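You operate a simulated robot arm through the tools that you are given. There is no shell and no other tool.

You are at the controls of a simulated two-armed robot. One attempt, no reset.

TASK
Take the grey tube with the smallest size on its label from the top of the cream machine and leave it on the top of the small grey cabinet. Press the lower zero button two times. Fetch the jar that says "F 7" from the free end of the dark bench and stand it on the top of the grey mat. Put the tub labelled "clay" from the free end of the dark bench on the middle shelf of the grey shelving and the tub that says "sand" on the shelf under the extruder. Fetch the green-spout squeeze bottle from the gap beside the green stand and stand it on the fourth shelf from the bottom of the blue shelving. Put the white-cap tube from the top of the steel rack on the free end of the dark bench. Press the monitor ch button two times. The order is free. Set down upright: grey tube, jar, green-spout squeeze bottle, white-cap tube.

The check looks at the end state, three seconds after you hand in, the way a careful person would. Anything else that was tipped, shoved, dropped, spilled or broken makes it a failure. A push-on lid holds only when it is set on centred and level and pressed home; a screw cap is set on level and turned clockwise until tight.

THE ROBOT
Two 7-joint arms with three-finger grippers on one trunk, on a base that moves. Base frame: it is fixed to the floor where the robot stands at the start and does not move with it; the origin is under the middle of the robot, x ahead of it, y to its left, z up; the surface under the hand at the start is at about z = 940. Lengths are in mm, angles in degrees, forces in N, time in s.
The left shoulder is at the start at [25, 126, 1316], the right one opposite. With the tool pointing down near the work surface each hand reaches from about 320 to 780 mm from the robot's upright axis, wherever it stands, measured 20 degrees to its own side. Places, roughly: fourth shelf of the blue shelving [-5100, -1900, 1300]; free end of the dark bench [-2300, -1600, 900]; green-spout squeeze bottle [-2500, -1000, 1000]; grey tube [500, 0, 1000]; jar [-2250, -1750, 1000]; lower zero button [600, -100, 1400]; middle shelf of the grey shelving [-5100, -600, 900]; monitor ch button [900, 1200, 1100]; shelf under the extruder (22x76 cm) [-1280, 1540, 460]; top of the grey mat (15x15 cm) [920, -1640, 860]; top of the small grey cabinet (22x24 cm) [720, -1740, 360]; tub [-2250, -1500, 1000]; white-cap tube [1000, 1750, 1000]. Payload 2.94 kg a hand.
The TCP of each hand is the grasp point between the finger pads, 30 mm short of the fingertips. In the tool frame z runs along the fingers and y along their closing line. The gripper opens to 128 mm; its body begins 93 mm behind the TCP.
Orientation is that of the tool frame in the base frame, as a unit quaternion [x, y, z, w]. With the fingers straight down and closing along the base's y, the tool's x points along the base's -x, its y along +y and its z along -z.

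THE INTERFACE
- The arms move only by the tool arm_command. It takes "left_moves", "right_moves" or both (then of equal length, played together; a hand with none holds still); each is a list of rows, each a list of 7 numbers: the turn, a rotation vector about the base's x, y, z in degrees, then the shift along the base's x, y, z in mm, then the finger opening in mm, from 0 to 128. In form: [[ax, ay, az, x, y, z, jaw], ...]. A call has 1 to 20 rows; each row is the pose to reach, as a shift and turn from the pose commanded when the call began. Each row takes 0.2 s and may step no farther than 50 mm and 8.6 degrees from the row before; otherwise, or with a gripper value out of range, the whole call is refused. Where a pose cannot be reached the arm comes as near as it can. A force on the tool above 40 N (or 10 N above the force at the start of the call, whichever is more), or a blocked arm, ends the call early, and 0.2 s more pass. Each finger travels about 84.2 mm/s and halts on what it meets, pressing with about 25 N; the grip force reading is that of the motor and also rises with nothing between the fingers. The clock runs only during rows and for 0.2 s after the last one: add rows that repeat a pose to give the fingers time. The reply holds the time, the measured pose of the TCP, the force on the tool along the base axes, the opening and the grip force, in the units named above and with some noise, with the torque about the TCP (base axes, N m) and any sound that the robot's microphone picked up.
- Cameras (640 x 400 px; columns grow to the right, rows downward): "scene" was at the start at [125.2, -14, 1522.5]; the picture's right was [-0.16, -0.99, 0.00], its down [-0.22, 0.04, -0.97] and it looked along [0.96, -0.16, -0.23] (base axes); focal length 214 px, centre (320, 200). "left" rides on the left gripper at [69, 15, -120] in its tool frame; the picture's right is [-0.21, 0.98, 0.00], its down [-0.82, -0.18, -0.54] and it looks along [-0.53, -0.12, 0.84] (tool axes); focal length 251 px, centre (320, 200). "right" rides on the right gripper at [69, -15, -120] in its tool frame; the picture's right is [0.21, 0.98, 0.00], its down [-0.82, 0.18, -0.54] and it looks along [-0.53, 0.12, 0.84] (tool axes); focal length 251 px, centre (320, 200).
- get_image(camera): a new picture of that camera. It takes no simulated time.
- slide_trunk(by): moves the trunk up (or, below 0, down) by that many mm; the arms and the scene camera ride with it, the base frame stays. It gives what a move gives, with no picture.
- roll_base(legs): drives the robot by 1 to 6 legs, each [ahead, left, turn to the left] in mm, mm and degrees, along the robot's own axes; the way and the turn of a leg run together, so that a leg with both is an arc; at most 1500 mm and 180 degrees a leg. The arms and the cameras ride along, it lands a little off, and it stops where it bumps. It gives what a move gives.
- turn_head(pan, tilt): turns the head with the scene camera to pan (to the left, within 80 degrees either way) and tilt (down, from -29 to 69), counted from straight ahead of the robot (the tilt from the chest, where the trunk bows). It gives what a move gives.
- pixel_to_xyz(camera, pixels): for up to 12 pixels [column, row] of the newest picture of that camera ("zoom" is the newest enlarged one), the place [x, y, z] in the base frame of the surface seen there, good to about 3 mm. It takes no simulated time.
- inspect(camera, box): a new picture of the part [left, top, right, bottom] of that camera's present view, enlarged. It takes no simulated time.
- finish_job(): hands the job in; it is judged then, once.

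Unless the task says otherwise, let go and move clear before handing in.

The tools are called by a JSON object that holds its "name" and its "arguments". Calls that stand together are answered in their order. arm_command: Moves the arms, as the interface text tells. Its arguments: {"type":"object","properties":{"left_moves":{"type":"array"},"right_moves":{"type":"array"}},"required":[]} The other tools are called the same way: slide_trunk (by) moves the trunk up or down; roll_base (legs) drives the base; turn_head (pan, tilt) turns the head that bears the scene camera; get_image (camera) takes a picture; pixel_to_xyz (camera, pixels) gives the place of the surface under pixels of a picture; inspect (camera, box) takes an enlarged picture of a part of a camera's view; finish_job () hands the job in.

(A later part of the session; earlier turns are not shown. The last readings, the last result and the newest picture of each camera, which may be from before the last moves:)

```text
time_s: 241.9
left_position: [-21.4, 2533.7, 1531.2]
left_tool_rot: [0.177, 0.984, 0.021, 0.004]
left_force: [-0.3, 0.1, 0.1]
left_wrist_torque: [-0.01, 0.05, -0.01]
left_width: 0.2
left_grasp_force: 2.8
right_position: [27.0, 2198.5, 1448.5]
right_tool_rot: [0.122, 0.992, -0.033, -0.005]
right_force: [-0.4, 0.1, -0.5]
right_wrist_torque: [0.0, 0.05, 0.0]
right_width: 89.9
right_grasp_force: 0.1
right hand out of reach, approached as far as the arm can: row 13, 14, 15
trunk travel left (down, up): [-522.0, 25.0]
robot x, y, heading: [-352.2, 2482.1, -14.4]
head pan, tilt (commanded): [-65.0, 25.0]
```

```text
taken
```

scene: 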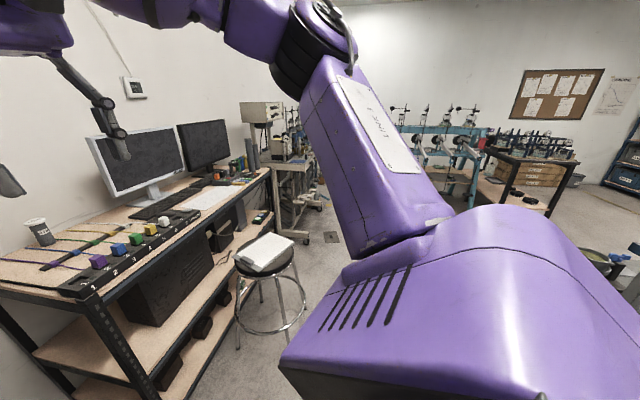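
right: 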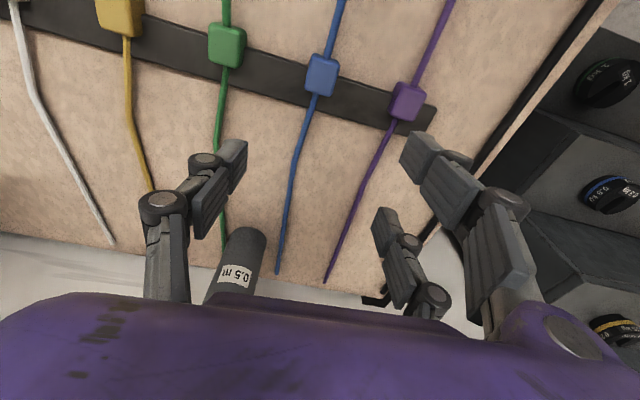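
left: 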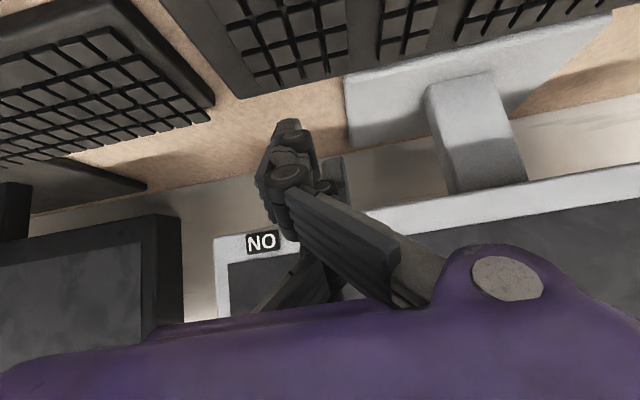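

Now extend with tilt 25° and inward yaw +15° (relative), mirroring the left arm's successful path, to check reach in free space.

{"name": "arm_command", "arguments": {"right_moves": [[0.2, -6.4, 3.8, 18, -11, -37, 90], [0.4, -12.8, 7.6, 36, -22, -75, 90], [0.6, -19.1, 11.4, 55, -32, -112, 90], [0.8, -25.5, 15.2, 73, -43, -150, 90], [0.8, -25.5, 15.2, 91, -54, -187, 90], [0.8, -25.5, 15.2, 109, -64, -224, 90], [0.8, -25.5, 15.2, 127, -75, -262, 90], [0.8, -25.5, 15.2, 145, -86, -300, 90], [0.8, -25.5, 15.2, 164, -97, -337, 90], [0.8, -25.5, 15.2, 182, -107, -374, 90], [0.8, -25.5, 15.2, 200, -118, -411, 90], [0.8, -25.5, 15.2, 200, -118, -411, 90]]}}

{"name": "arm_command", "arguments": {"right_moves": [[0, 0, 0, 15, -12, -10, 90], [0, 0, 0, 30, -25, -22, 90], [0, 0, 0, 50, -43, -37, 90], [0, 0, 0, 69, -59, -52, 90], [0, 0, 0, 69, -59, -52, 90]]}}

{"name": "get_image", "arguments": {"camera": "scene"}}

```text
time_s: 244.5
left_position: [-20.7, 2533.7, 1532.7]
left_tool_rot: [0.177, 0.984, 0.02, 0.004]
left_force: [-0.4, -0.4, -0.2]
left_wrist_torque: [0.02, 0.01, 0.01]
left_width: 0.0
left_grasp_force: 3.1
right_position: [196.0, 2076.0, 1056.1]
right_tool_rot: [-0.005, 0.976, 0.001, 0.218]
right_force: [0.4, -0.4, 0.4]
right_wrist_torque: [-0.02, -0.02, -0.04]
right_width: 90.0
right_grasp_force: 0.0
right hand out of reach, approached as far as the arm can: row 10, 11, 12
trunk travel left (down, up): [-522.0, 25.0]
robot x, y, heading: [-352.5, 2483.5, -14.2]
head pan, tilt (commanded): [-65.0, 25.0]
```

```text
time_s: 245.7
left_position: [-22.6, 2534.7, 1531.6]
left_tool_rot: [0.176, 0.984, 0.021, 0.004]
left_force: [0.1, 0.9, -0.6]
left_wrist_torque: [-0.02, 0.01, 0.03]
left_width: 0.0
left_grasp_force: 2.8
right_position: [197.8, 2022.3, 1046.5]
right_tool_rot: [-0.005, 0.976, 0.0, 0.218]
right_force: [0.0, 0.1, -0.1]
right_wrist_torque: [0.01, 0.04, -0.01]
right_width: 89.9
right_grasp_force: 0.0
right hand out of reach, approached as far as the arm can: row 1, 2, 3, 4, 5
trunk travel left (down, up): [-522.0, 25.0]
robot x, y, heading: [-350.7, 2478.7, -14.6]
head pan, tilt (commanded): [-65.0, 25.0]
```

```text
taken
```

scene: 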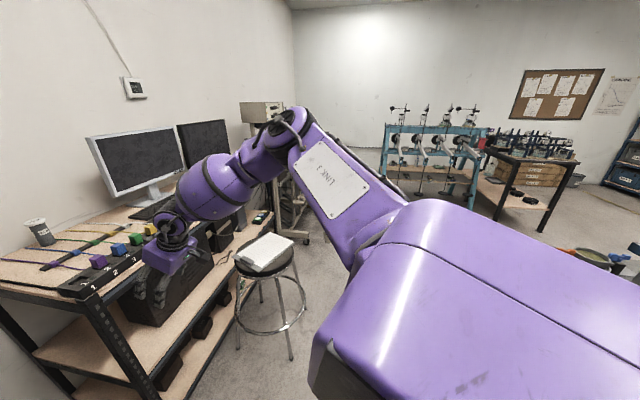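

Reach maxes out near 650 mm from the shoulder. A sideways reach could bring the shoulder itself closer to the desk; test reach straight out to the right with the tool yawed along.

{"name": "arm_command", "arguments": {"right_moves": [[0, 0, -6, -40, -15, 0, 90], [0, 0, -12, -82, -32, 0, 90], [0, 0, -18, -125, -50, 0, 90], [0, 0, -24, -168, -70, 0, 90], [0, 0, -30, -211, -90, 0, 90], [0, 0, -36, -254, -110, 0, 90], [0, 0, -42, -297, -130, 0, 90], [0, 0, -48, -340, -150, 0, 90], [0, 0, -54, -383, -172, 0, 90], [0, 0, -60, -427, -194, 0, 90], [0, 0, -66, -471, -216, 0, 90], [0, 0, -72, -515, -238, 0, 90], [0, 0, -75, -559, -255, 0, 90], [0, 0, -75, -604, -269, 0, 90], [0, 0, -75, -604, -269, 0, 90]]}}

{"name": "turn_head", "arguments": {"pan": -78, "tilt": 25}}

{"name": "get_image", "arguments": {"camera": "scene"}}

```text
time_s: 248.9
left_position: [-20.2, 2534.9, 1530.8]
left_tool_rot: [0.176, 0.984, 0.02, 0.004]
left_force: [0.7, 0.2, -0.7]
left_wrist_torque: [0.01, 0.02, -0.04]
left_width: 0.2
left_grasp_force: 2.7
right_position: [-407.0, 1752.6, 1046.5]
right_tool_rot: [0.59, 0.777, -0.132, 0.173]
right_force: [-0.4, -0.3, -0.4]
right_wrist_torque: [-0.03, 0.02, 0.01]
right_width: 89.8
right_grasp_force: 0.1
trunk travel left (down, up): [-522.0, 25.0]
robot x, y, heading: [-351.0, 2479.1, -14.3]
head pan, tilt (commanded): [-65.0, 25.0]
```

```text
time_s: 249.6
left_position: [-21.2, 2533.3, 1531.9]
left_tool_rot: [0.176, 0.984, 0.021, 0.004]
left_force: [0.7, 0.5, 0.5]
left_wrist_torque: [0.02, -0.02, 0.02]
left_width: 0.1
left_grasp_force: 3.8
right_position: [-407.1, 1753.5, 1048.1]
right_tool_rot: [0.59, 0.778, -0.132, 0.172]
right_force: [-0.8, -0.9, 0.1]
right_wrist_torque: [0.02, -0.01, 0.02]
right_width: 90.0
right_grasp_force: 0.1
trunk travel left (down, up): [-522.0, 25.0]
robot x, y, heading: [-353.4, 2479.1, -14.4]
head pan, tilt (commanded): [-78.0, 25.0]
```

```text
taken
```

scene: 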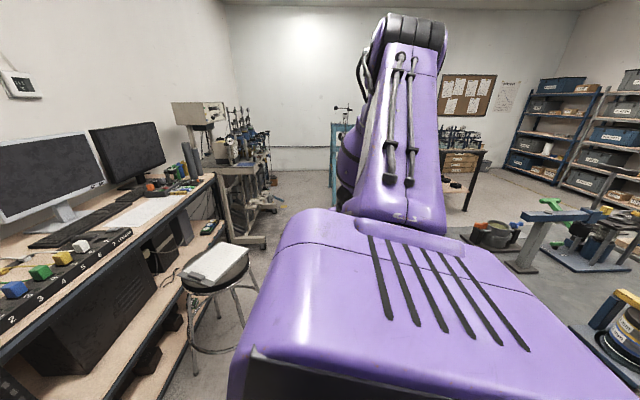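

Sideways reach of 600 mm from the shoulder works without limit. Test further: +110 mm outward and down to z≈985.

{"name": "arm_command", "arguments": {"right_moves": [[0, 0, 0, -3, -35, -20, 90], [0, 0, 0, -6, -70, -40, 90], [0, 0, 0, -8, -100, -60, 90], [0, 0, 0, -9, -120, -62, 90], [0, 0, 0, -11, -140, -62, 90], [0, 0, 0, -11, -140, -62, 90]]}}

```text
time_s: 251.0
left_position: [-22.0, 2534.2, 1531.5]
left_tool_rot: [0.177, 0.984, 0.02, 0.004]
left_force: [-0.2, -1.2, -0.3]
left_wrist_torque: [-0.01, 0.02, -0.03]
left_width: 0.1
left_grasp_force: 3.4
right_position: [-418.0, 1612.1, 985.2]
right_tool_rot: [0.59, 0.778, -0.132, 0.174]
right_force: [0.0, 0.0, 0.3]
right_wrist_torque: [0.02, -0.01, 0.01]
right_width: 90.0
right_grasp_force: 0.1
trunk travel left (down, up): [-522.0, 25.0]
robot x, y, heading: [-353.7, 2482.0, -14.2]
head pan, tilt (commanded): [-78.0, 25.0]
```

Excellent: 744 mm from the shoulder sideways at z 985, no limit. So I'll stand at the desk front with heading ≈67° and reach the tube sideways. First raise and retract the hand, then turn.

{"name": "arm_command", "arguments": {"right_moves": [[0, 0, 0, 2, 20, 40, 90], [0, 0, 0, 4, 42, 80, 90], [0, 0, 0, 7, 70, 118, 90], [0, 0, 0, 10, 100, 155, 90], [0, 0, 0, 13, 133, 190, 90], [0, 0, 0, 16, 168, 222, 90], [0, 0, 0, 18, 205, 250, 90], [0, 0, 0, 20, 240, 270, 90], [0, 0, 0, 22, 273, 275, 90]]}}

{"name": "roll_base", "arguments": {"legs": [[0, 0, 81.5]]}}

{"name": "turn_head", "arguments": {"pan": -70, "tilt": 25}}

{"name": "get_image", "arguments": {"camera": "scene"}}

```text
time_s: 253.0
left_position: [-22.6, 2534.3, 1531.7]
left_tool_rot: [0.178, 0.984, 0.021, 0.004]
left_force: [0.2, 0.2, -0.3]
left_wrist_torque: [0.0, -0.02, -0.02]
left_width: 0.0
left_grasp_force: 3.3
right_position: [-408.4, 1709.4, 1140.5]
right_tool_rot: [0.59, 0.777, -0.132, 0.173]
right_force: [0.4, 0.5, 0.3]
right_wrist_torque: [0.0, -0.02, -0.01]
right_width: 90.0
right_grasp_force: 0.1
right hand out of reach, approached as far as the arm can: row 5, 6, 7, 8, 9
trunk travel left (down, up): [-522.0, 25.0]
robot x, y, heading: [-353.4, 2484.0, -14.5]
head pan, tilt (commanded): [-78.0, 25.0]
```

```text
time_s: 256.9
left_position: [-354.8, 2816.6, 1532.2]
left_tool_rot: [-0.506, 0.862, 0.018, -0.011]
left_force: [-1.3, -1.2, -0.2]
left_wrist_torque: [0.03, -0.01, 0.01]
left_width: 0.3
left_grasp_force: 2.8
right_position: [400.8, 2308.9, 1139.3]
right_tool_rot: [-0.058, 0.974, 0.013, 0.217]
right_force: [0.8, 0.7, -0.1]
right_wrist_torque: [-0.02, 0.01, 0.02]
right_width: 89.8
right_grasp_force: 0.0
trunk travel left (down, up): [-522.0, 25.0]
robot x, y, heading: [-353.3, 2479.3, 66.9]
head pan, tilt (commanded): [-78.0, 25.0]
```

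```text
time_s: 257.6
left_position: [-354.6, 2816.6, 1532.3]
left_tool_rot: [-0.506, 0.862, 0.018, -0.011]
left_force: [0.2, -0.8, 0.7]
left_wrist_torque: [-0.04, -0.03, 0.05]
left_width: 0.0
left_grasp_force: 3.2
right_position: [400.4, 2308.7, 1138.5]
right_tool_rot: [-0.058, 0.974, 0.012, 0.217]
right_force: [-0.6, -0.1, -0.2]
right_wrist_torque: [0.0, 0.0, -0.03]
right_width: 89.9
right_grasp_force: 0.1
trunk travel left (down, up): [-522.0, 25.0]
robot x, y, heading: [-352.9, 2480.7, 67.0]
head pan, tilt (commanded): [-70.0, 25.0]
```

```text
taken
```

scene: 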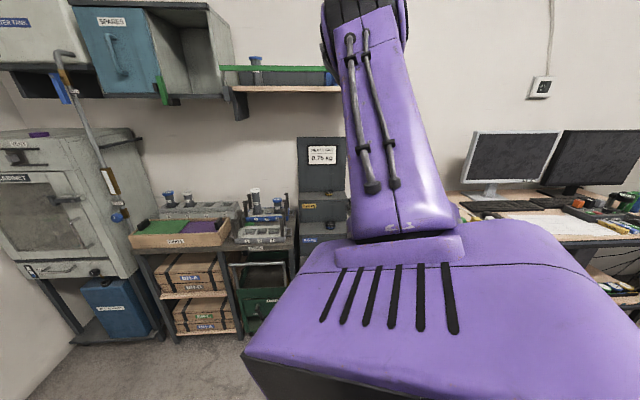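

Hand is held at z≈1139 on the side posture. Drive sideways toward the desk (robot to ≈[150,2030]).

{"name": "roll_base", "arguments": {"legs": [[-219, -640, 0]]}}

{"name": "get_image", "arguments": {"camera": "right"}}

{"name": "get_image", "arguments": {"camera": "scene"}}

```text
time_s: 263.7
left_position: [144.4, 2366.1, 1532.3]
left_tool_rot: [-0.51, 0.86, 0.018, -0.01]
left_force: [-0.7, 0.5, -0.1]
left_wrist_torque: [0.01, -0.01, 0.04]
left_width: 0.0
left_grasp_force: 3.1
right_position: [904.6, 1863.8, 1140.2]
right_tool_rot: [-0.061, 0.974, 0.013, 0.217]
right_force: [-0.3, -0.2, 0.9]
right_wrist_torque: [0.01, -0.01, 0.03]
right_width: 90.2
right_grasp_force: 0.1
trunk travel left (down, up): [-522.0, 25.0]
robot x, y, heading: [151.9, 2030.0, 66.9]
head pan, tilt (commanded): [-70.0, 25.0]
```

```text
taken
```

right: 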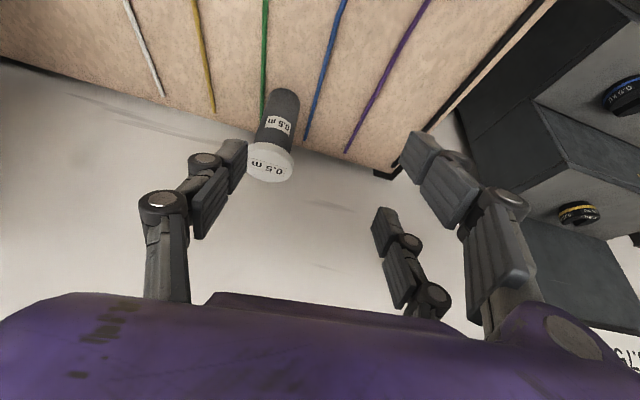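

```text
taken
```

scene: 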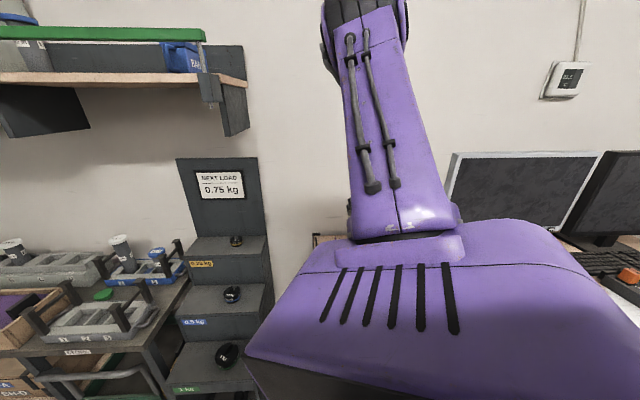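

Move the base 50 mm closer, then go to the pre-grasp point along the tool axis.

{"name": "roll_base", "arguments": {"legs": [[-3, -56, 0]]}}

{"name": "get_image", "arguments": {"camera": "right"}}

{"name": "pixel_to_xyz", "arguments": {"camera": "right", "pixels": [[272, 165], [270, 150], [250, 165], [290, 165]]}}

```text
time_s: 264.8
left_position: [193.9, 2343.1, 1531.5]
left_tool_rot: [-0.51, 0.86, 0.018, -0.011]
left_force: [0.7, 0.1, 0.2]
left_wrist_torque: [-0.02, -0.05, -0.03]
left_width: 0.0
left_grasp_force: 3.2
right_position: [953.7, 1840.0, 1140.2]
right_tool_rot: [-0.063, 0.974, 0.013, 0.218]
right_force: [-0.3, -0.5, -0.3]
right_wrist_torque: [0.01, -0.01, 0.01]
right_width: 89.8
right_grasp_force: 0.1
trunk travel left (down, up): [-522.0, 25.0]
robot x, y, heading: [200.8, 2006.1, 67.3]
head pan, tilt (commanded): [-70.0, 25.0]
```

```text
taken
```

right: 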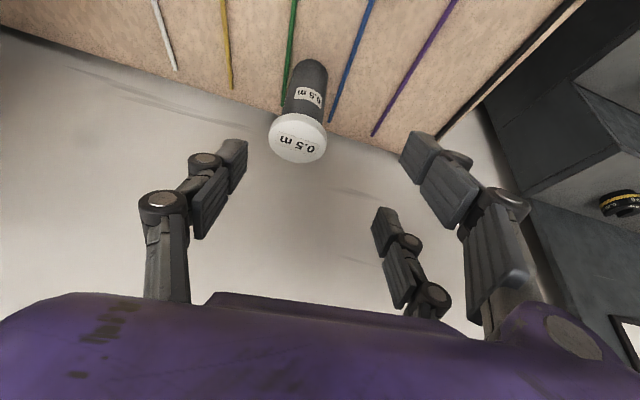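

```text
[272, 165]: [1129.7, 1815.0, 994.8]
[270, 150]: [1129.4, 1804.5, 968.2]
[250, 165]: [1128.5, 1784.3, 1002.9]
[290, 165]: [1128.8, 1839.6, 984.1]
```

{"name": "pixel_to_xyz", "arguments": {"camera": "right", "pixels": [[298, 137], [273, 135], [323, 140], [298, 120], [298, 156], [305, 85], [292, 90], [318, 95]]}}

{"name": "arm_command", "arguments": {"right_moves": [[0, 0, 0, 5, -4, -25, 90], [0, 0, 0, 8, -8, -55, 90], [0, 0, 0, 23, -11, -55, 90], [0, 0, 0, 23, -11, -55, 90]]}}

{"name": "get_image", "arguments": {"camera": "right"}}

```text
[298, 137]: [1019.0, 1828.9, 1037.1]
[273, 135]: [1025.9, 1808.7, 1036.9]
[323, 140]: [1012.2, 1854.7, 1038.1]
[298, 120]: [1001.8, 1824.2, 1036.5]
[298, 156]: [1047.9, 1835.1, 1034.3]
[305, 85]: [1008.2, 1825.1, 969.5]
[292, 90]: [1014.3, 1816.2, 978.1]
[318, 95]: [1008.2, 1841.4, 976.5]
```

```text
time_s: 265.8
left_position: [193.6, 2341.4, 1531.6]
left_tool_rot: [-0.51, 0.86, 0.017, -0.01]
left_force: [0.1, -0.3, 0.3]
left_wrist_torque: [0.0, 0.02, 0.02]
left_width: 0.0
left_grasp_force: 3.1
right_position: [978.7, 1832.3, 1086.5]
right_tool_rot: [-0.063, 0.974, 0.014, 0.217]
right_force: [-0.4, 0.1, 0.7]
right_wrist_torque: [0.02, 0.02, 0.0]
right_width: 90.1
right_grasp_force: 0.1
trunk travel left (down, up): [-522.0, 25.0]
robot x, y, heading: [196.2, 2005.9, 67.5]
head pan, tilt (commanded): [-70.0, 25.0]
```

```text
taken
```

right: 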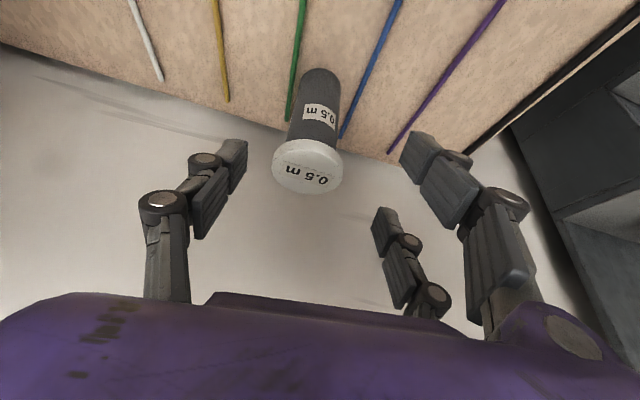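

Tube centre [1023,1831]. Advance to [1023,1832,987] and close.

{"name": "arm_command", "arguments": {"right_moves": [[0, 0, 0, 14, 0, -32, 90], [0, 0, 0, 29, 0, -65, 90], [0, 0, 0, 44, 0, -99, 90], [0, 0, 0, 44, 0, -99, 90]]}}

{"name": "get_image", "arguments": {"camera": "right"}}

```text
time_s: 266.8
left_position: [194.1, 2341.9, 1531.1]
left_tool_rot: [-0.51, 0.86, 0.017, -0.01]
left_force: [0.4, -0.1, 0.3]
left_wrist_torque: [-0.01, -0.01, 0.01]
left_width: 0.0
left_grasp_force: 3.0
right_position: [1021.6, 1828.4, 986.4]
right_tool_rot: [-0.063, 0.974, 0.014, 0.218]
right_force: [0.1, -0.9, 0.7]
right_wrist_torque: [-0.04, 0.0, -0.02]
right_width: 89.9
right_grasp_force: 0.0
trunk travel left (down, up): [-522.0, 25.0]
robot x, y, heading: [201.0, 2002.6, 66.9]
head pan, tilt (commanded): [-70.0, 25.0]
```

```text
taken
```

right: 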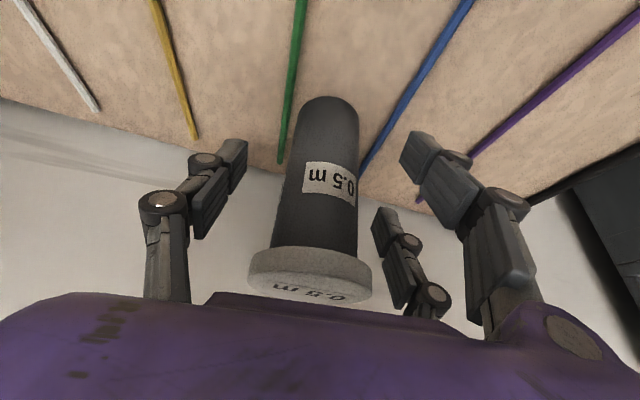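

Tube is centred between the fingers. Lower 6 mm to stay off the cap, then close.

{"name": "arm_command", "arguments": {"right_moves": [[0, 0, 0, 1, 2, -6, 90], [0, 0, 0, 1, 2, -6, 0], [0, 0, 0, 1, 2, -6, 0], [0, 0, 0, 1, 2, -6, 0], [0, 0, 0, 1, 2, -6, 0]]}}

{"name": "get_image", "arguments": {"camera": "right"}}

```text
time_s: 268.0
left_position: [194.9, 2341.6, 1530.8]
left_tool_rot: [-0.51, 0.86, 0.018, -0.01]
left_force: [-0.1, -0.4, 0.3]
left_wrist_torque: [0.0, 0.04, 0.04]
left_width: 0.0
left_grasp_force: 3.4
right_position: [1022.0, 1831.0, 980.1]
right_tool_rot: [-0.063, 0.974, 0.013, 0.216]
right_force: [-0.4, -0.2, -0.1]
right_wrist_torque: [-0.03, 0.08, -0.01]
right_width: 41.8
right_grasp_force: 25.1
trunk travel left (down, up): [-522.0, 25.0]
robot x, y, heading: [201.3, 2004.9, 67.5]
head pan, tilt (commanded): [-70.0, 25.0]
```

```text
taken
```

right: 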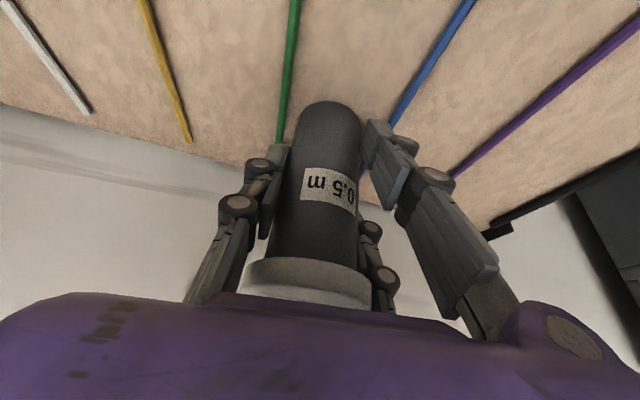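

Gripped. Lift straight up, then back slightly.

{"name": "arm_command", "arguments": {"right_moves": [[0, 0, 0, 0, 0, 12, 0], [0, 0, 0, -3, 0, 45, 0], [0, 0, 0, -10, 0, 80, 0], [0, 0, 0, -25, 2, 115, 0], [0, 0, 0, -40, 4, 145, 0], [0, 0, 0, -50, 6, 160, 0]]}}

{"name": "get_image", "arguments": {"camera": "right"}}

```text
time_s: 269.4
left_position: [195.0, 2340.8, 1533.2]
left_tool_rot: [-0.51, 0.86, 0.018, -0.01]
left_force: [0.4, 1.0, -0.1]
left_wrist_torque: [-0.03, -0.03, -0.02]
left_width: 0.0
left_grasp_force: 3.0
right_position: [971.9, 1837.1, 1138.1]
right_tool_rot: [-0.061, 0.974, 0.012, 0.217]
right_force: [0.2, -0.2, -2.7]
right_wrist_torque: [0.01, 0.0, -0.02]
right_width: 41.8
right_grasp_force: 24.7
trunk travel left (down, up): [-522.0, 25.0]
robot x, y, heading: [203.1, 2007.6, 67.4]
head pan, tilt (commanded): [-70.0, 25.0]
```

```text
taken
```

right: 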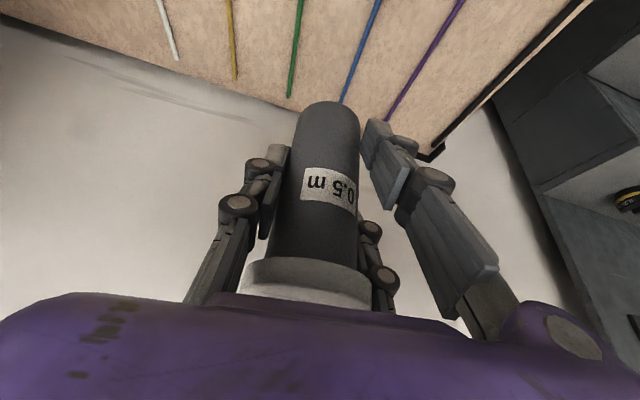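

Tube secured. Move the base sideways away from the desk before folding the arm forward.

{"name": "roll_base", "arguments": {"legs": [[0, 620, 0]]}}

{"name": "get_image", "arguments": {"camera": "right"}}

```text
time_s: 275.4
left_position: [-386.1, 2581.8, 1532.4]
left_tool_rot: [-0.513, 0.858, 0.019, -0.01]
left_force: [-0.3, -0.3, -0.4]
left_wrist_torque: [-0.02, 0.0, 0.04]
left_width: 0.0
left_grasp_force: 3.2
right_position: [394.2, 2080.6, 1137.5]
right_tool_rot: [-0.066, 0.974, 0.014, 0.217]
right_force: [-0.4, -0.6, -2.1]
right_wrist_torque: [0.01, 0.04, 0.02]
right_width: 41.5
right_grasp_force: 24.7
trunk travel left (down, up): [-522.0, 25.0]
robot x, y, heading: [-381.4, 2249.4, 67.7]
head pan, tilt (commanded): [-70.0, 25.0]
```

```text
taken
```

right: 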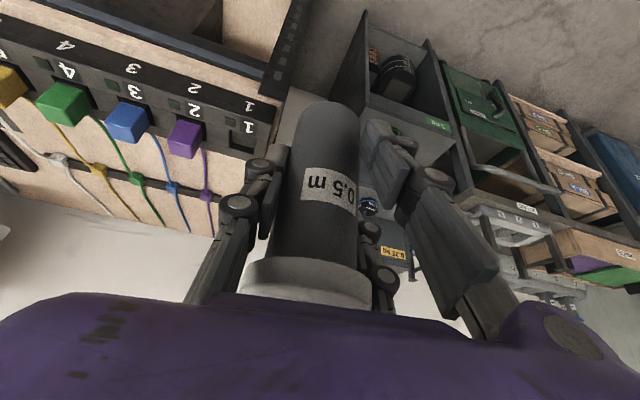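

Fold the arm forward in free space: swing the hand along a chord to the front while yawing +75° (tube stays vertical).

{"name": "arm_command", "arguments": {"right_moves": [[0, 0, 5, -18, 41, 0, 0], [0, 0, 10, -37, 82, 0, 0], [0, 0, 15, -55, 123, 0, 0], [0, 0, 20, -74, 164, 0, 0], [0, 0, 25, -92, 205, 0, 0], [0, 0, 30, -111, 246, 0, 0], [0, 0, 35, -129, 287, 0, 0], [0, 0, 40, -148, 328, 0, 0], [0, 0, 45, -166, 369, 0, 0], [0, 0, 50, -185, 410, 0, 0], [0, 0, 55, -203, 451, 0, 0], [0, 0, 60, -222, 492, 0, 0], [0, 0, 65, -240, 533, 0, 0], [0, 0, 70, -259, 574, 0, 0], [0, 0, 75, -277, 615, 0, 0], [0, 0, 75, -277, 615, 0, 0]]}}

{"name": "turn_head", "arguments": {"pan": -20, "tilt": 25}}

{"name": "get_image", "arguments": {"camera": "scene"}}

```text
time_s: 278.8
left_position: [-385.1, 2579.0, 1532.9]
left_tool_rot: [-0.514, 0.858, 0.018, -0.011]
left_force: [0.9, -0.4, 0.6]
left_wrist_torque: [0.02, 0.05, -0.02]
left_width: 0.1
left_grasp_force: 2.6
right_position: [153.7, 2609.9, 1096.5]
right_tool_rot: [-0.619, 0.735, 0.215, 0.175]
right_force: [-0.6, 0.1, -2.5]
right_wrist_torque: [-0.02, 0.0, 0.01]
right_width: 41.6
right_grasp_force: 24.9
right hand out of reach, approached as far as the arm can: row 3, 4, 5, 6, 7, 8, 9, 10, 11, 12, 13, 14, 15, 16
trunk travel left (down, up): [-522.0, 25.0]
robot x, y, heading: [-376.8, 2245.5, 67.4]
head pan, tilt (commanded): [-70.0, 25.0]
```

```text
time_s: 280.0
left_position: [-385.8, 2581.0, 1531.8]
left_tool_rot: [-0.513, 0.858, 0.018, -0.011]
left_force: [-0.3, -0.1, -0.6]
left_wrist_torque: [0.02, 0.0, 0.0]
left_width: 0.1
left_grasp_force: 3.3
right_position: [152.7, 2611.0, 1096.8]
right_tool_rot: [-0.619, 0.735, 0.215, 0.174]
right_force: [-0.7, -0.3, -1.9]
right_wrist_torque: [-0.01, 0.01, -0.03]
right_width: 41.8
right_grasp_force: 24.9
trunk travel left (down, up): [-522.0, 25.0]
robot x, y, heading: [-378.2, 2244.8, 67.8]
head pan, tilt (commanded): [-20.0, 25.0]
```

```text
taken
```

scene: 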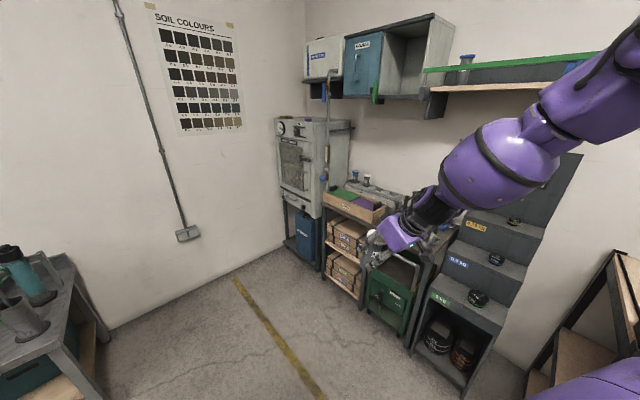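

The tube got tilted about 8°. Correct the orientation and bring the hand to a compact travel pose in front.

{"name": "arm_command", "arguments": {"right_moves": [[-1.5, -1, 0.3, -26, -9, 25, 0], [-3, -1.9, 0.5, -52, -18, 50, 0], [-4.4, -2.9, 0.8, -78, -27, 75, 0], [-5.9, -3.8, 1.0, -104, -36, 100, 0], [-7.4, -4.8, 1.3, -129, -44, 123, 0], [-7.4, -4.8, 1.3, -129, -44, 123, 0]]}}

{"name": "get_image", "arguments": {"camera": "scene"}}

{"name": "get_image", "arguments": {"camera": "right"}}

```text
time_s: 281.4
left_position: [-385.5, 2582.4, 1532.8]
left_tool_rot: [-0.514, 0.858, 0.017, -0.01]
left_force: [0.3, 0.4, -0.3]
left_wrist_torque: [-0.03, 0.0, 0.05]
left_width: 0.0
left_grasp_force: 3.1
right_position: [55.9, 2560.7, 1159.6]
right_tool_rot: [-0.628, 0.713, 0.25, 0.185]
right_force: [-0.6, 0.7, -3.0]
right_wrist_torque: [-0.02, -0.03, -0.03]
right_width: 41.5
right_grasp_force: 25.1
right hand out of reach, approached as far as the arm can: row 1, 2, 3, 4, 5, 6
trunk travel left (down, up): [-522.0, 25.0]
robot x, y, heading: [-376.8, 2247.0, 68.0]
head pan, tilt (commanded): [-20.0, 25.0]
```

```text
taken
```

scene: 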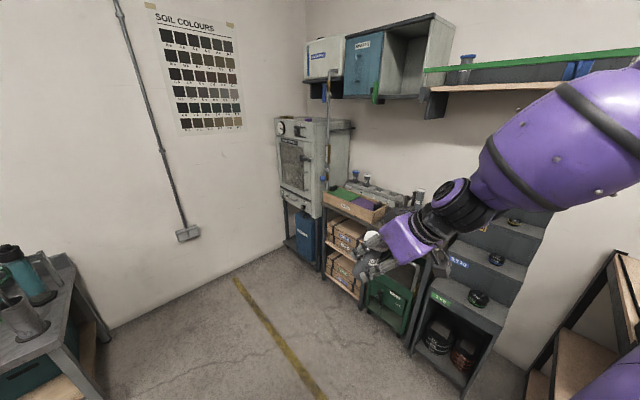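

```text
taken
```

right: 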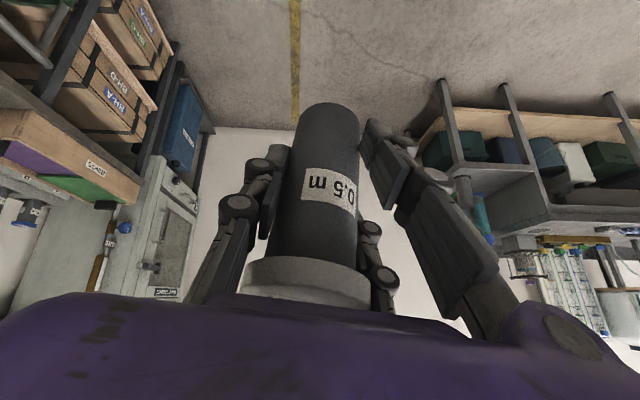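

The arm's posture is cramped here. I'll reset it by raising the hand to the high tool-down pose (a capped tube may lean briefly).

{"name": "arm_command", "arguments": {"right_moves": [[-5.2, 0.2, -2.0, -12, 3, 40, 0], [-10.4, 0.5, -4.1, -25, 7, 80, 0], [-15.6, 0.7, -6.1, -40, 11, 122, 0], [-20.7, 0.9, -8.1, -55, 15, 164, 0], [-25.9, 1.1, -10.1, -70, 19, 206, 0], [-31.1, 1.4, -12.2, -85, 23, 248, 0], [-36.3, 1.6, -14.2, -101, 27, 290, 0], [-36.3, 1.6, -14.2, -101, 27, 290, 0]]}}

{"name": "turn_head", "arguments": {"pan": -30, "tilt": 5}}

{"name": "get_image", "arguments": {"camera": "scene"}}

```text
time_s: 283.2
left_position: [-383.4, 2580.0, 1532.4]
left_tool_rot: [-0.513, 0.858, 0.019, -0.01]
left_force: [-0.1, -0.3, 0.3]
left_wrist_torque: [0.02, 0.03, 0.02]
left_width: 0.1
left_grasp_force: 3.2
right_position: [1.3, 2588.2, 1319.9]
right_tool_rot: [-0.517, 0.764, 0.371, -0.111]
right_force: [-0.3, -0.2, -1.3]
right_wrist_torque: [0.01, 0.01, -0.03]
right_width: 41.8
right_grasp_force: 24.9
right hand out of reach, approached as far as the arm can: row 1, 2, 3, 4, 5, 6, 7, 8
trunk travel left (down, up): [-522.0, 25.0]
robot x, y, heading: [-379.3, 2246.1, 67.6]
head pan, tilt (commanded): [-20.0, 25.0]
```

```text
time_s: 284.0
left_position: [-386.1, 2582.4, 1532.4]
left_tool_rot: [-0.514, 0.858, 0.018, -0.011]
left_force: [-0.1, -0.3, 0.2]
left_wrist_torque: [0.0, 0.03, 0.02]
left_width: 0.0
left_grasp_force: 2.8
right_position: [-1.2, 2591.0, 1320.0]
right_tool_rot: [-0.517, 0.763, 0.371, -0.109]
right_force: [-0.6, 0.3, -1.2]
right_wrist_torque: [-0.03, 0.0, 0.03]
right_width: 41.8
right_grasp_force: 24.7
trunk travel left (down, up): [-522.0, 25.0]
robot x, y, heading: [-379.5, 2247.1, 67.7]
head pan, tilt (commanded): [-30.0, 5.0]
```

```text
taken
```

scene: 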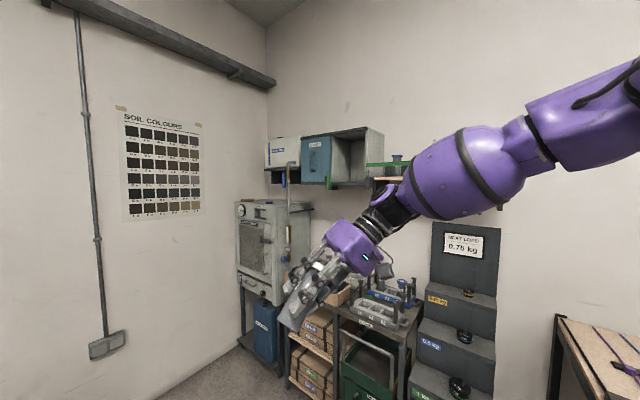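

The wrist is twisted at its limits. I'll return to the comfortable side posture.

{"name": "arm_command", "arguments": {"right_moves": [[-1.9, -2.4, -4.5, 26, -34, -12, 0], [-3.9, -4.8, -8.9, 53, -68, -24, 0], [-5.8, -7.2, -13.4, 79, -102, -37, 0], [-7.7, -9.6, -17.8, 106, -137, -49, 0], [-9.6, -12, -22.3, 132, -171, -61, 0], [-11.6, -14.4, -26.8, 159, -205, -73, 0], [-13.5, -16.8, -31.2, 185, -239, -85, 0], [-15.4, -19.3, -35.7, 212, -273, -98, 0], [-17.3, -21.7, -40.1, 238, -307, -110, 0], [-19.3, -24.1, -44.6, 265, -341, -122, 0], [-21.2, -26.5, -49.1, 291, -375, -134, 0], [-23.1, -28.9, -53.5, 318, -410, -146, 0], [-25.0, -31.3, -58.0, 344, -444, -159, 0], [-27.0, -33.7, -62.4, 371, -478, -171, 0], [-28.9, -36.1, -66.9, 397, -512, -183, 0], [-28.9, -36.1, -66.9, 397, -512, -183, 0]]}}

{"name": "turn_head", "arguments": {"pan": -70, "tilt": 10}}

{"name": "get_image", "arguments": {"camera": "scene"}}

```text
time_s: 287.4
left_position: [-386.1, 2580.9, 1532.3]
left_tool_rot: [-0.514, 0.858, 0.016, -0.011]
left_force: [0.1, 1.0, -0.1]
left_wrist_torque: [0.03, 0.01, 0.0]
left_width: 0.2
left_grasp_force: 3.1
right_position: [400.2, 2080.0, 1131.8]
right_tool_rot: [-0.064, 0.974, 0.014, 0.217]
right_force: [-0.4, 1.6, -1.7]
right_wrist_torque: [-0.02, 0.01, 0.0]
right_width: 42.0
right_grasp_force: 25.2
right hand out of reach, approached as far as the arm can: row 1, 2, 3, 4, 5, 6, 7, 8, 9, 10, 11, 12, 13
trunk travel left (down, up): [-522.0, 25.0]
robot x, y, heading: [-378.2, 2243.3, 67.6]
head pan, tilt (commanded): [-30.0, 5.0]
```

```text
time_s: 288.5
left_position: [-385.2, 2581.1, 1531.3]
left_tool_rot: [-0.513, 0.858, 0.018, -0.01]
left_force: [-0.5, 0.0, 0.9]
left_wrist_torque: [0.0, 0.01, 0.0]
left_width: 0.0
left_grasp_force: 3.1
right_position: [400.4, 2078.8, 1131.9]
right_tool_rot: [-0.065, 0.974, 0.015, 0.217]
right_force: [0.1, 0.0, -2.7]
right_wrist_torque: [0.0, 0.02, 0.0]
right_width: 42.0
right_grasp_force: 24.9
trunk travel left (down, up): [-522.0, 25.0]
robot x, y, heading: [-379.3, 2243.1, 68.0]
head pan, tilt (commanded): [-70.0, 10.0]
```

```text
taken
```

scene: 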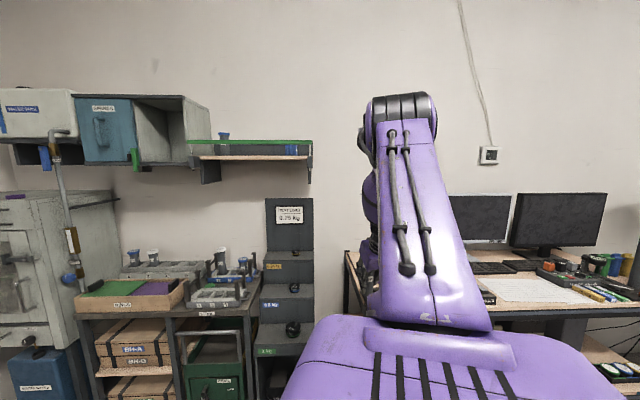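

Back to a good side posture with the tube vertical. I'll travel with the arm out to the right: turn to heading 0, then slide right (−y) down the aisle.

{"name": "roll_base", "arguments": {"legs": [[0, 0, -68]]}}

{"name": "roll_base", "arguments": {"legs": [[0, -870, 0], [0, -870, 0]]}}

{"name": "get_image", "arguments": {"camera": "right"}}

```text
time_s: 291.9
left_position: [-68.4, 2374.4, 1531.6]
left_tool_rot: [0.06, 0.998, 0.019, 0.001]
left_force: [-0.1, -0.4, 0.1]
left_wrist_torque: [0.0, -0.02, 0.02]
left_width: 0.1
left_grasp_force: 2.7
right_position: [-251.2, 1458.5, 1132.0]
right_tool_rot: [0.497, 0.84, -0.11, 0.188]
right_force: [-0.6, -0.1, -2.4]
right_wrist_torque: [0.01, 0.0, -0.01]
right_width: 41.9
right_grasp_force: 25.1
trunk travel left (down, up): [-522.0, 25.0]
robot x, y, heading: [-379.5, 2247.1, -1.0]
head pan, tilt (commanded): [-70.0, 10.0]
```

```text
time_s: 307.2
left_position: [-90.1, 667.9, 1531.9]
left_tool_rot: [0.052, 0.998, 0.02, 0.001]
left_force: [-0.1, 0.1, 0.9]
left_wrist_torque: [0.02, -0.03, 0.02]
left_width: 0.1
left_grasp_force: 3.3
right_position: [-258.7, -249.8, 1132.2]
right_tool_rot: [0.49, 0.844, -0.108, 0.189]
right_force: [1.2, 0.6, -2.8]
right_wrist_torque: [0.01, 0.04, -0.01]
right_width: 41.8
right_grasp_force: 25.4
trunk travel left (down, up): [-522.0, 25.0]
robot x, y, heading: [-400.8, 535.8, -0.1]
head pan, tilt (commanded): [-70.0, 10.0]
```

```text
taken
```

right: 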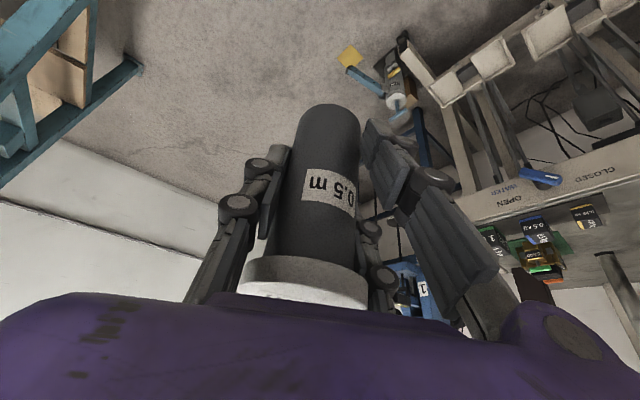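

Turn right by 180° to face −x.

{"name": "roll_base", "arguments": {"legs": [[0, 0, -90], [0, 0, -90]]}}

{"name": "turn_head", "arguments": {"pan": 25, "tilt": 20}}

{"name": "get_image", "arguments": {"camera": "scene"}}

```text
time_s: 315.2
left_position: [-697.5, 381.7, 1531.6]
left_tool_rot: [1.0, -0.022, -0.001, 0.021]
left_force: [-0.2, -0.3, 0.4]
left_wrist_torque: [0.0, -0.04, 0.04]
left_width: 0.0
left_grasp_force: 2.8
right_position: [-585.0, 1309.2, 1132.1]
right_tool_rot: [0.859, -0.464, -0.192, -0.103]
right_force: [-0.8, -0.1, -2.6]
right_wrist_torque: [-0.06, -0.03, -0.03]
right_width: 42.3
right_grasp_force: 25.3
trunk travel left (down, up): [-522.0, 25.0]
robot x, y, heading: [-399.6, 531.9, -176.7]
head pan, tilt (commanded): [-70.0, 10.0]
```

```text
time_s: 316.9
left_position: [-697.7, 381.2, 1532.7]
left_tool_rot: [1.0, -0.022, -0.002, 0.019]
left_force: [-0.6, 0.0, -0.5]
left_wrist_torque: [-0.01, -0.03, 0.01]
left_width: 0.0
left_grasp_force: 2.9
right_position: [-585.5, 1307.6, 1132.4]
right_tool_rot: [0.859, -0.464, -0.191, -0.102]
right_force: [-1.6, 0.5, -2.9]
right_wrist_torque: [-0.02, -0.02, 0.0]
right_width: 42.3
right_grasp_force: 24.7
trunk travel left (down, up): [-522.0, 25.0]
robot x, y, heading: [-400.7, 533.0, -176.8]
head pan, tilt (commanded): [25.0, 20.0]
```

```text
taken
```

scene: 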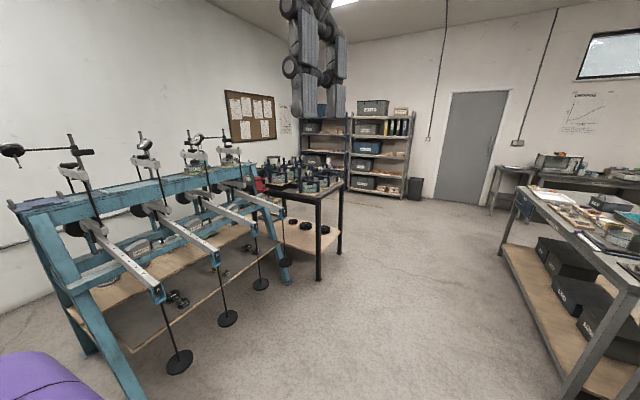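

{"name": "pixel_to_xyz", "arguments": {"camera": "scene", "pixels": [[318, 275], [340, 250], [318, 193], [345, 182], [285, 280], [268, 250], [405, 165], [350, 160], [325, 150], [155, 295], [210, 260], [250, 237]]}}

{"name": "inspect", "arguments": {"camera": "scene", "box": [240, 90, 430, 290]}}

```text
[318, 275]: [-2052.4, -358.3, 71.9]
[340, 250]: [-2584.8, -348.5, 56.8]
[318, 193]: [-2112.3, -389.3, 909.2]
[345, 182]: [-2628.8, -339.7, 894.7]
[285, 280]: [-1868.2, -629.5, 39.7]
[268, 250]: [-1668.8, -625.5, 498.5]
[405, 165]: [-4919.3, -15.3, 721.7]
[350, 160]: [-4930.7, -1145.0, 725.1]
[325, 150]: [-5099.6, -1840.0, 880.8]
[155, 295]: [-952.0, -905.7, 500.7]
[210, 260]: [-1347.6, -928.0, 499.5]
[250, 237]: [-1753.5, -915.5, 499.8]
```

```text
2.00 times, centred on (335, 190) of scene
```

zoom: 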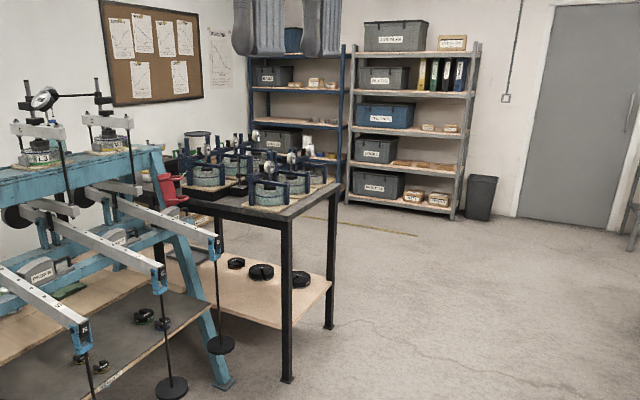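

The dark bench runs along y (x −2080…−2600) with its free end far at y≈−1600; I should approach it from its −x side. Drive along −x past the bench's near end.

{"name": "roll_base", "arguments": {"legs": [[1400, 150, -3], [1400, 50, 0]]}}

{"name": "turn_head", "arguments": {"pan": 60, "tilt": 20}}

{"name": "get_image", "arguments": {"camera": "scene"}}

```text
time_s: 330.5
left_position: [-3500.1, 141.1, 1532.8]
left_tool_rot: [0.999, -0.046, -0.002, 0.02]
left_force: [-0.2, -1.1, 0.4]
left_wrist_torque: [-0.01, -0.01, 0.0]
left_width: 0.0
left_grasp_force: 3.4
right_position: [-3345.2, 1061.7, 1131.2]
right_tool_rot: [0.848, -0.484, -0.189, -0.107]
right_force: [0.0, 0.3, -1.4]
right_wrist_torque: [-0.02, 0.01, -0.03]
right_width: 41.9
right_grasp_force: 25.5
trunk travel left (down, up): [-522.0, 25.0]
robot x, y, heading: [-3197.1, 282.7, -179.5]
head pan, tilt (commanded): [25.0, 20.0]
```

```text
time_s: 331.5
left_position: [-3501.1, 142.6, 1531.4]
left_tool_rot: [0.999, -0.046, -0.001, 0.02]
left_force: [-0.4, 1.0, 0.1]
left_wrist_torque: [0.0, 0.02, -0.04]
left_width: 0.1
left_grasp_force: 2.9
right_position: [-3344.9, 1060.2, 1131.7]
right_tool_rot: [0.847, -0.485, -0.19, -0.108]
right_force: [0.2, 0.8, -2.2]
right_wrist_torque: [-0.04, 0.0, 0.01]
right_width: 41.9
right_grasp_force: 25.1
trunk travel left (down, up): [-522.0, 25.0]
robot x, y, heading: [-3195.9, 279.1, -179.7]
head pan, tilt (commanded): [60.0, 20.0]
```

```text
taken
```

scene: 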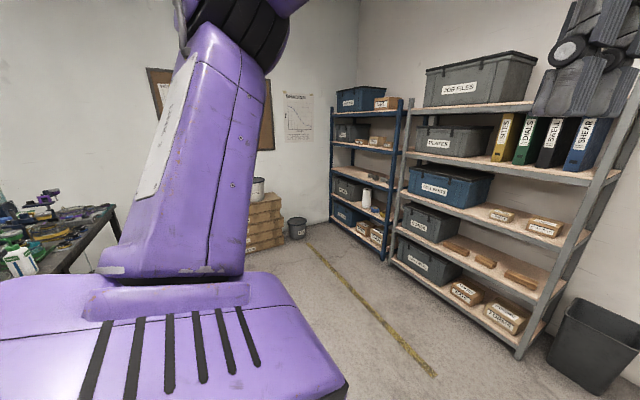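

Both shelvings are visible. Zoom in on them for planning.

{"name": "inspect", "arguments": {"camera": "scene", "box": [380, 40, 640, 360]}}

{"name": "inspect", "arguments": {"camera": "scene", "box": [315, 75, 425, 275]}}

{"name": "pixel_to_xyz", "arguments": {"camera": "scene", "pixels": [[455, 205], [550, 240], [580, 240], [430, 200], [470, 195], [500, 215], [545, 230], [350, 145], [390, 153], [365, 120], [385, 145], [345, 148]]}}

```text
1.25 times, centred on (510, 200) of scene
```

zoom: 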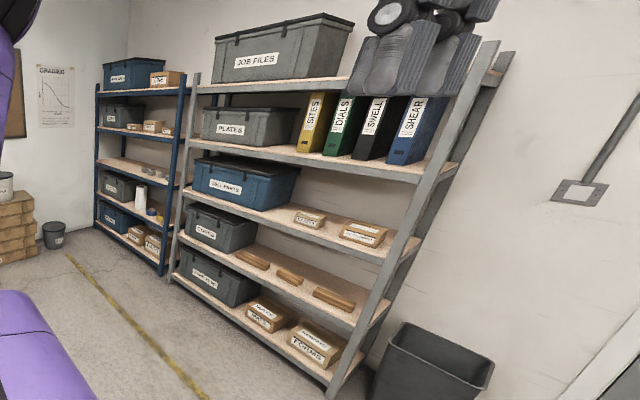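

```text
2.00 times, centred on (370, 175) of scene
```

zoom: 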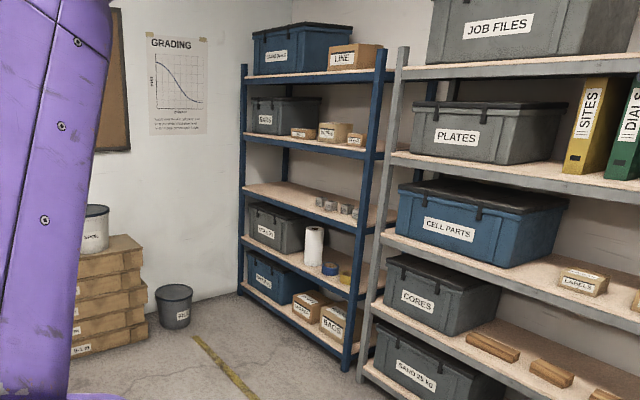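

```text
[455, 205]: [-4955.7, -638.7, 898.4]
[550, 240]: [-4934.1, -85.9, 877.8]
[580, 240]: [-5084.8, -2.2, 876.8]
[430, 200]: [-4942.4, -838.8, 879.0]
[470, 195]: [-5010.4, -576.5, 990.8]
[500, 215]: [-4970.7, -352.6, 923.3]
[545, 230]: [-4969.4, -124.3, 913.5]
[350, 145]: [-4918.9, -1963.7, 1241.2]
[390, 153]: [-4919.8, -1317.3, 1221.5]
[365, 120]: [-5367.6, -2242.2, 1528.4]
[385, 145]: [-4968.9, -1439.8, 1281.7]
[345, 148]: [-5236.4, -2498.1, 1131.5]
```

{"name": "pixel_to_xyz", "arguments": {"camera": "scene", "pixels": [[262, 215], [297, 235], [252, 245], [280, 240], [60, 240], [110, 215], [20, 262], [40, 205]]}}

{"name": "inspect", "arguments": {"camera": "scene", "box": [0, 150, 140, 290]}}

```text
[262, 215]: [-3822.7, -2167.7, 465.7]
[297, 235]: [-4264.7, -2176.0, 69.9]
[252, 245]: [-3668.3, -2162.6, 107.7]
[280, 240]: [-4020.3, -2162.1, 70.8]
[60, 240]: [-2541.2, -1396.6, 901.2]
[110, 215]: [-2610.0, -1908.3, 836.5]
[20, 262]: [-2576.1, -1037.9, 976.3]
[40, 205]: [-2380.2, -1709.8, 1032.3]
```

```text
2.86 times, centred on (70, 220) of scene
```

zoom: 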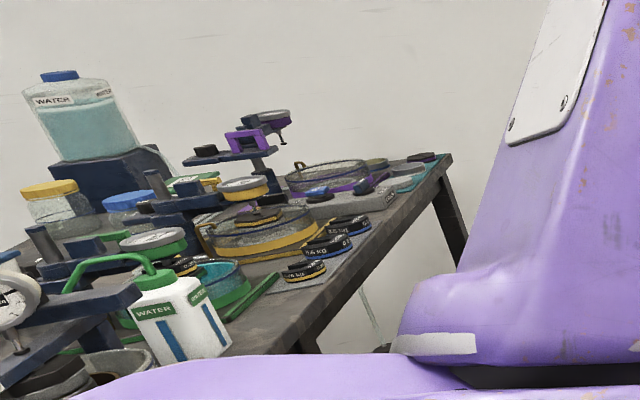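

The squeeze bottle ("WATER", green spout) is at ≈[-2576,-1038]. Now turn to heading +90, move clear of the bench, and back down to its free end.

{"name": "roll_base", "arguments": {"legs": [[0, 0, -90.3], [0, 420, 0]]}}

{"name": "roll_base", "arguments": {"legs": [[-1000, 0, 0], [-850, 0, 0]]}}

{"name": "turn_head", "arguments": {"pan": -78, "tilt": 25}}

{"name": "get_image", "arguments": {"camera": "scene"}}

{"name": "get_image", "arguments": {"camera": "right"}}

```text
time_s: 339.6
left_position: [-3743.4, 591.9, 1532.5]
left_tool_rot: [-0.667, 0.745, 0.016, -0.013]
left_force: [0.2, 0.5, -0.6]
left_wrist_torque: [-0.01, -0.03, 0.01]
left_width: 0.0
left_grasp_force: 2.9
right_position: [-2826.5, 418.5, 1131.5]
right_tool_rot: [-0.247, 0.945, 0.055, 0.209]
right_force: [0.6, -0.4, -2.4]
right_wrist_torque: [0.01, -0.02, 0.0]
right_width: 42.0
right_grasp_force: 24.7
trunk travel left (down, up): [-522.0, 25.0]
robot x, y, heading: [-3612.6, 281.8, 89.3]
head pan, tilt (commanded): [60.0, 20.0]
```

```text
time_s: 348.8
left_position: [-3774.1, -1239.1, 1531.4]
left_tool_rot: [-0.659, 0.752, 0.016, -0.013]
left_force: [0.2, 0.9, -0.1]
left_wrist_torque: [0.01, 0.06, 0.03]
left_width: 0.1
left_grasp_force: 2.6
right_position: [-2861.0, -1432.0, 1131.1]
right_tool_rot: [-0.237, 0.947, 0.054, 0.209]
right_force: [-0.5, -0.2, -2.3]
right_wrist_torque: [-0.02, 0.04, -0.01]
right_width: 41.7
right_grasp_force: 25.3
trunk travel left (down, up): [-522.0, 25.0]
robot x, y, heading: [-3646.6, -1552.4, 88.4]
head pan, tilt (commanded): [60.0, 20.0]
```

```text
time_s: 351.0
left_position: [-3773.5, -1239.1, 1532.3]
left_tool_rot: [-0.659, 0.752, 0.015, -0.012]
left_force: [0.0, 0.6, 0.0]
left_wrist_torque: [-0.01, 0.0, 0.01]
left_width: 0.0
left_grasp_force: 3.0
right_position: [-2860.6, -1432.4, 1131.5]
right_tool_rot: [-0.237, 0.947, 0.053, 0.21]
right_force: [-0.9, 0.8, -2.5]
right_wrist_torque: [-0.03, -0.03, -0.03]
right_width: 41.3
right_grasp_force: 24.6
trunk travel left (down, up): [-522.0, 25.0]
robot x, y, heading: [-3651.9, -1550.6, 88.2]
head pan, tilt (commanded): [-78.0, 25.0]
```

```text
taken
```

scene: 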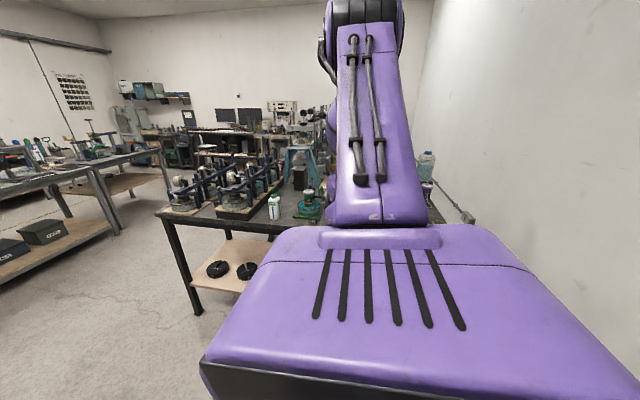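

```text
taken
```

right: 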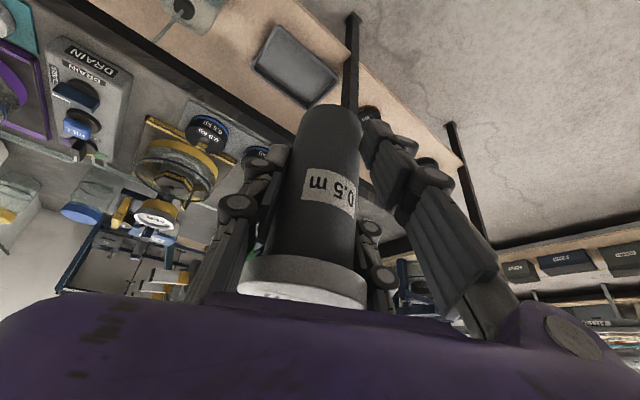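

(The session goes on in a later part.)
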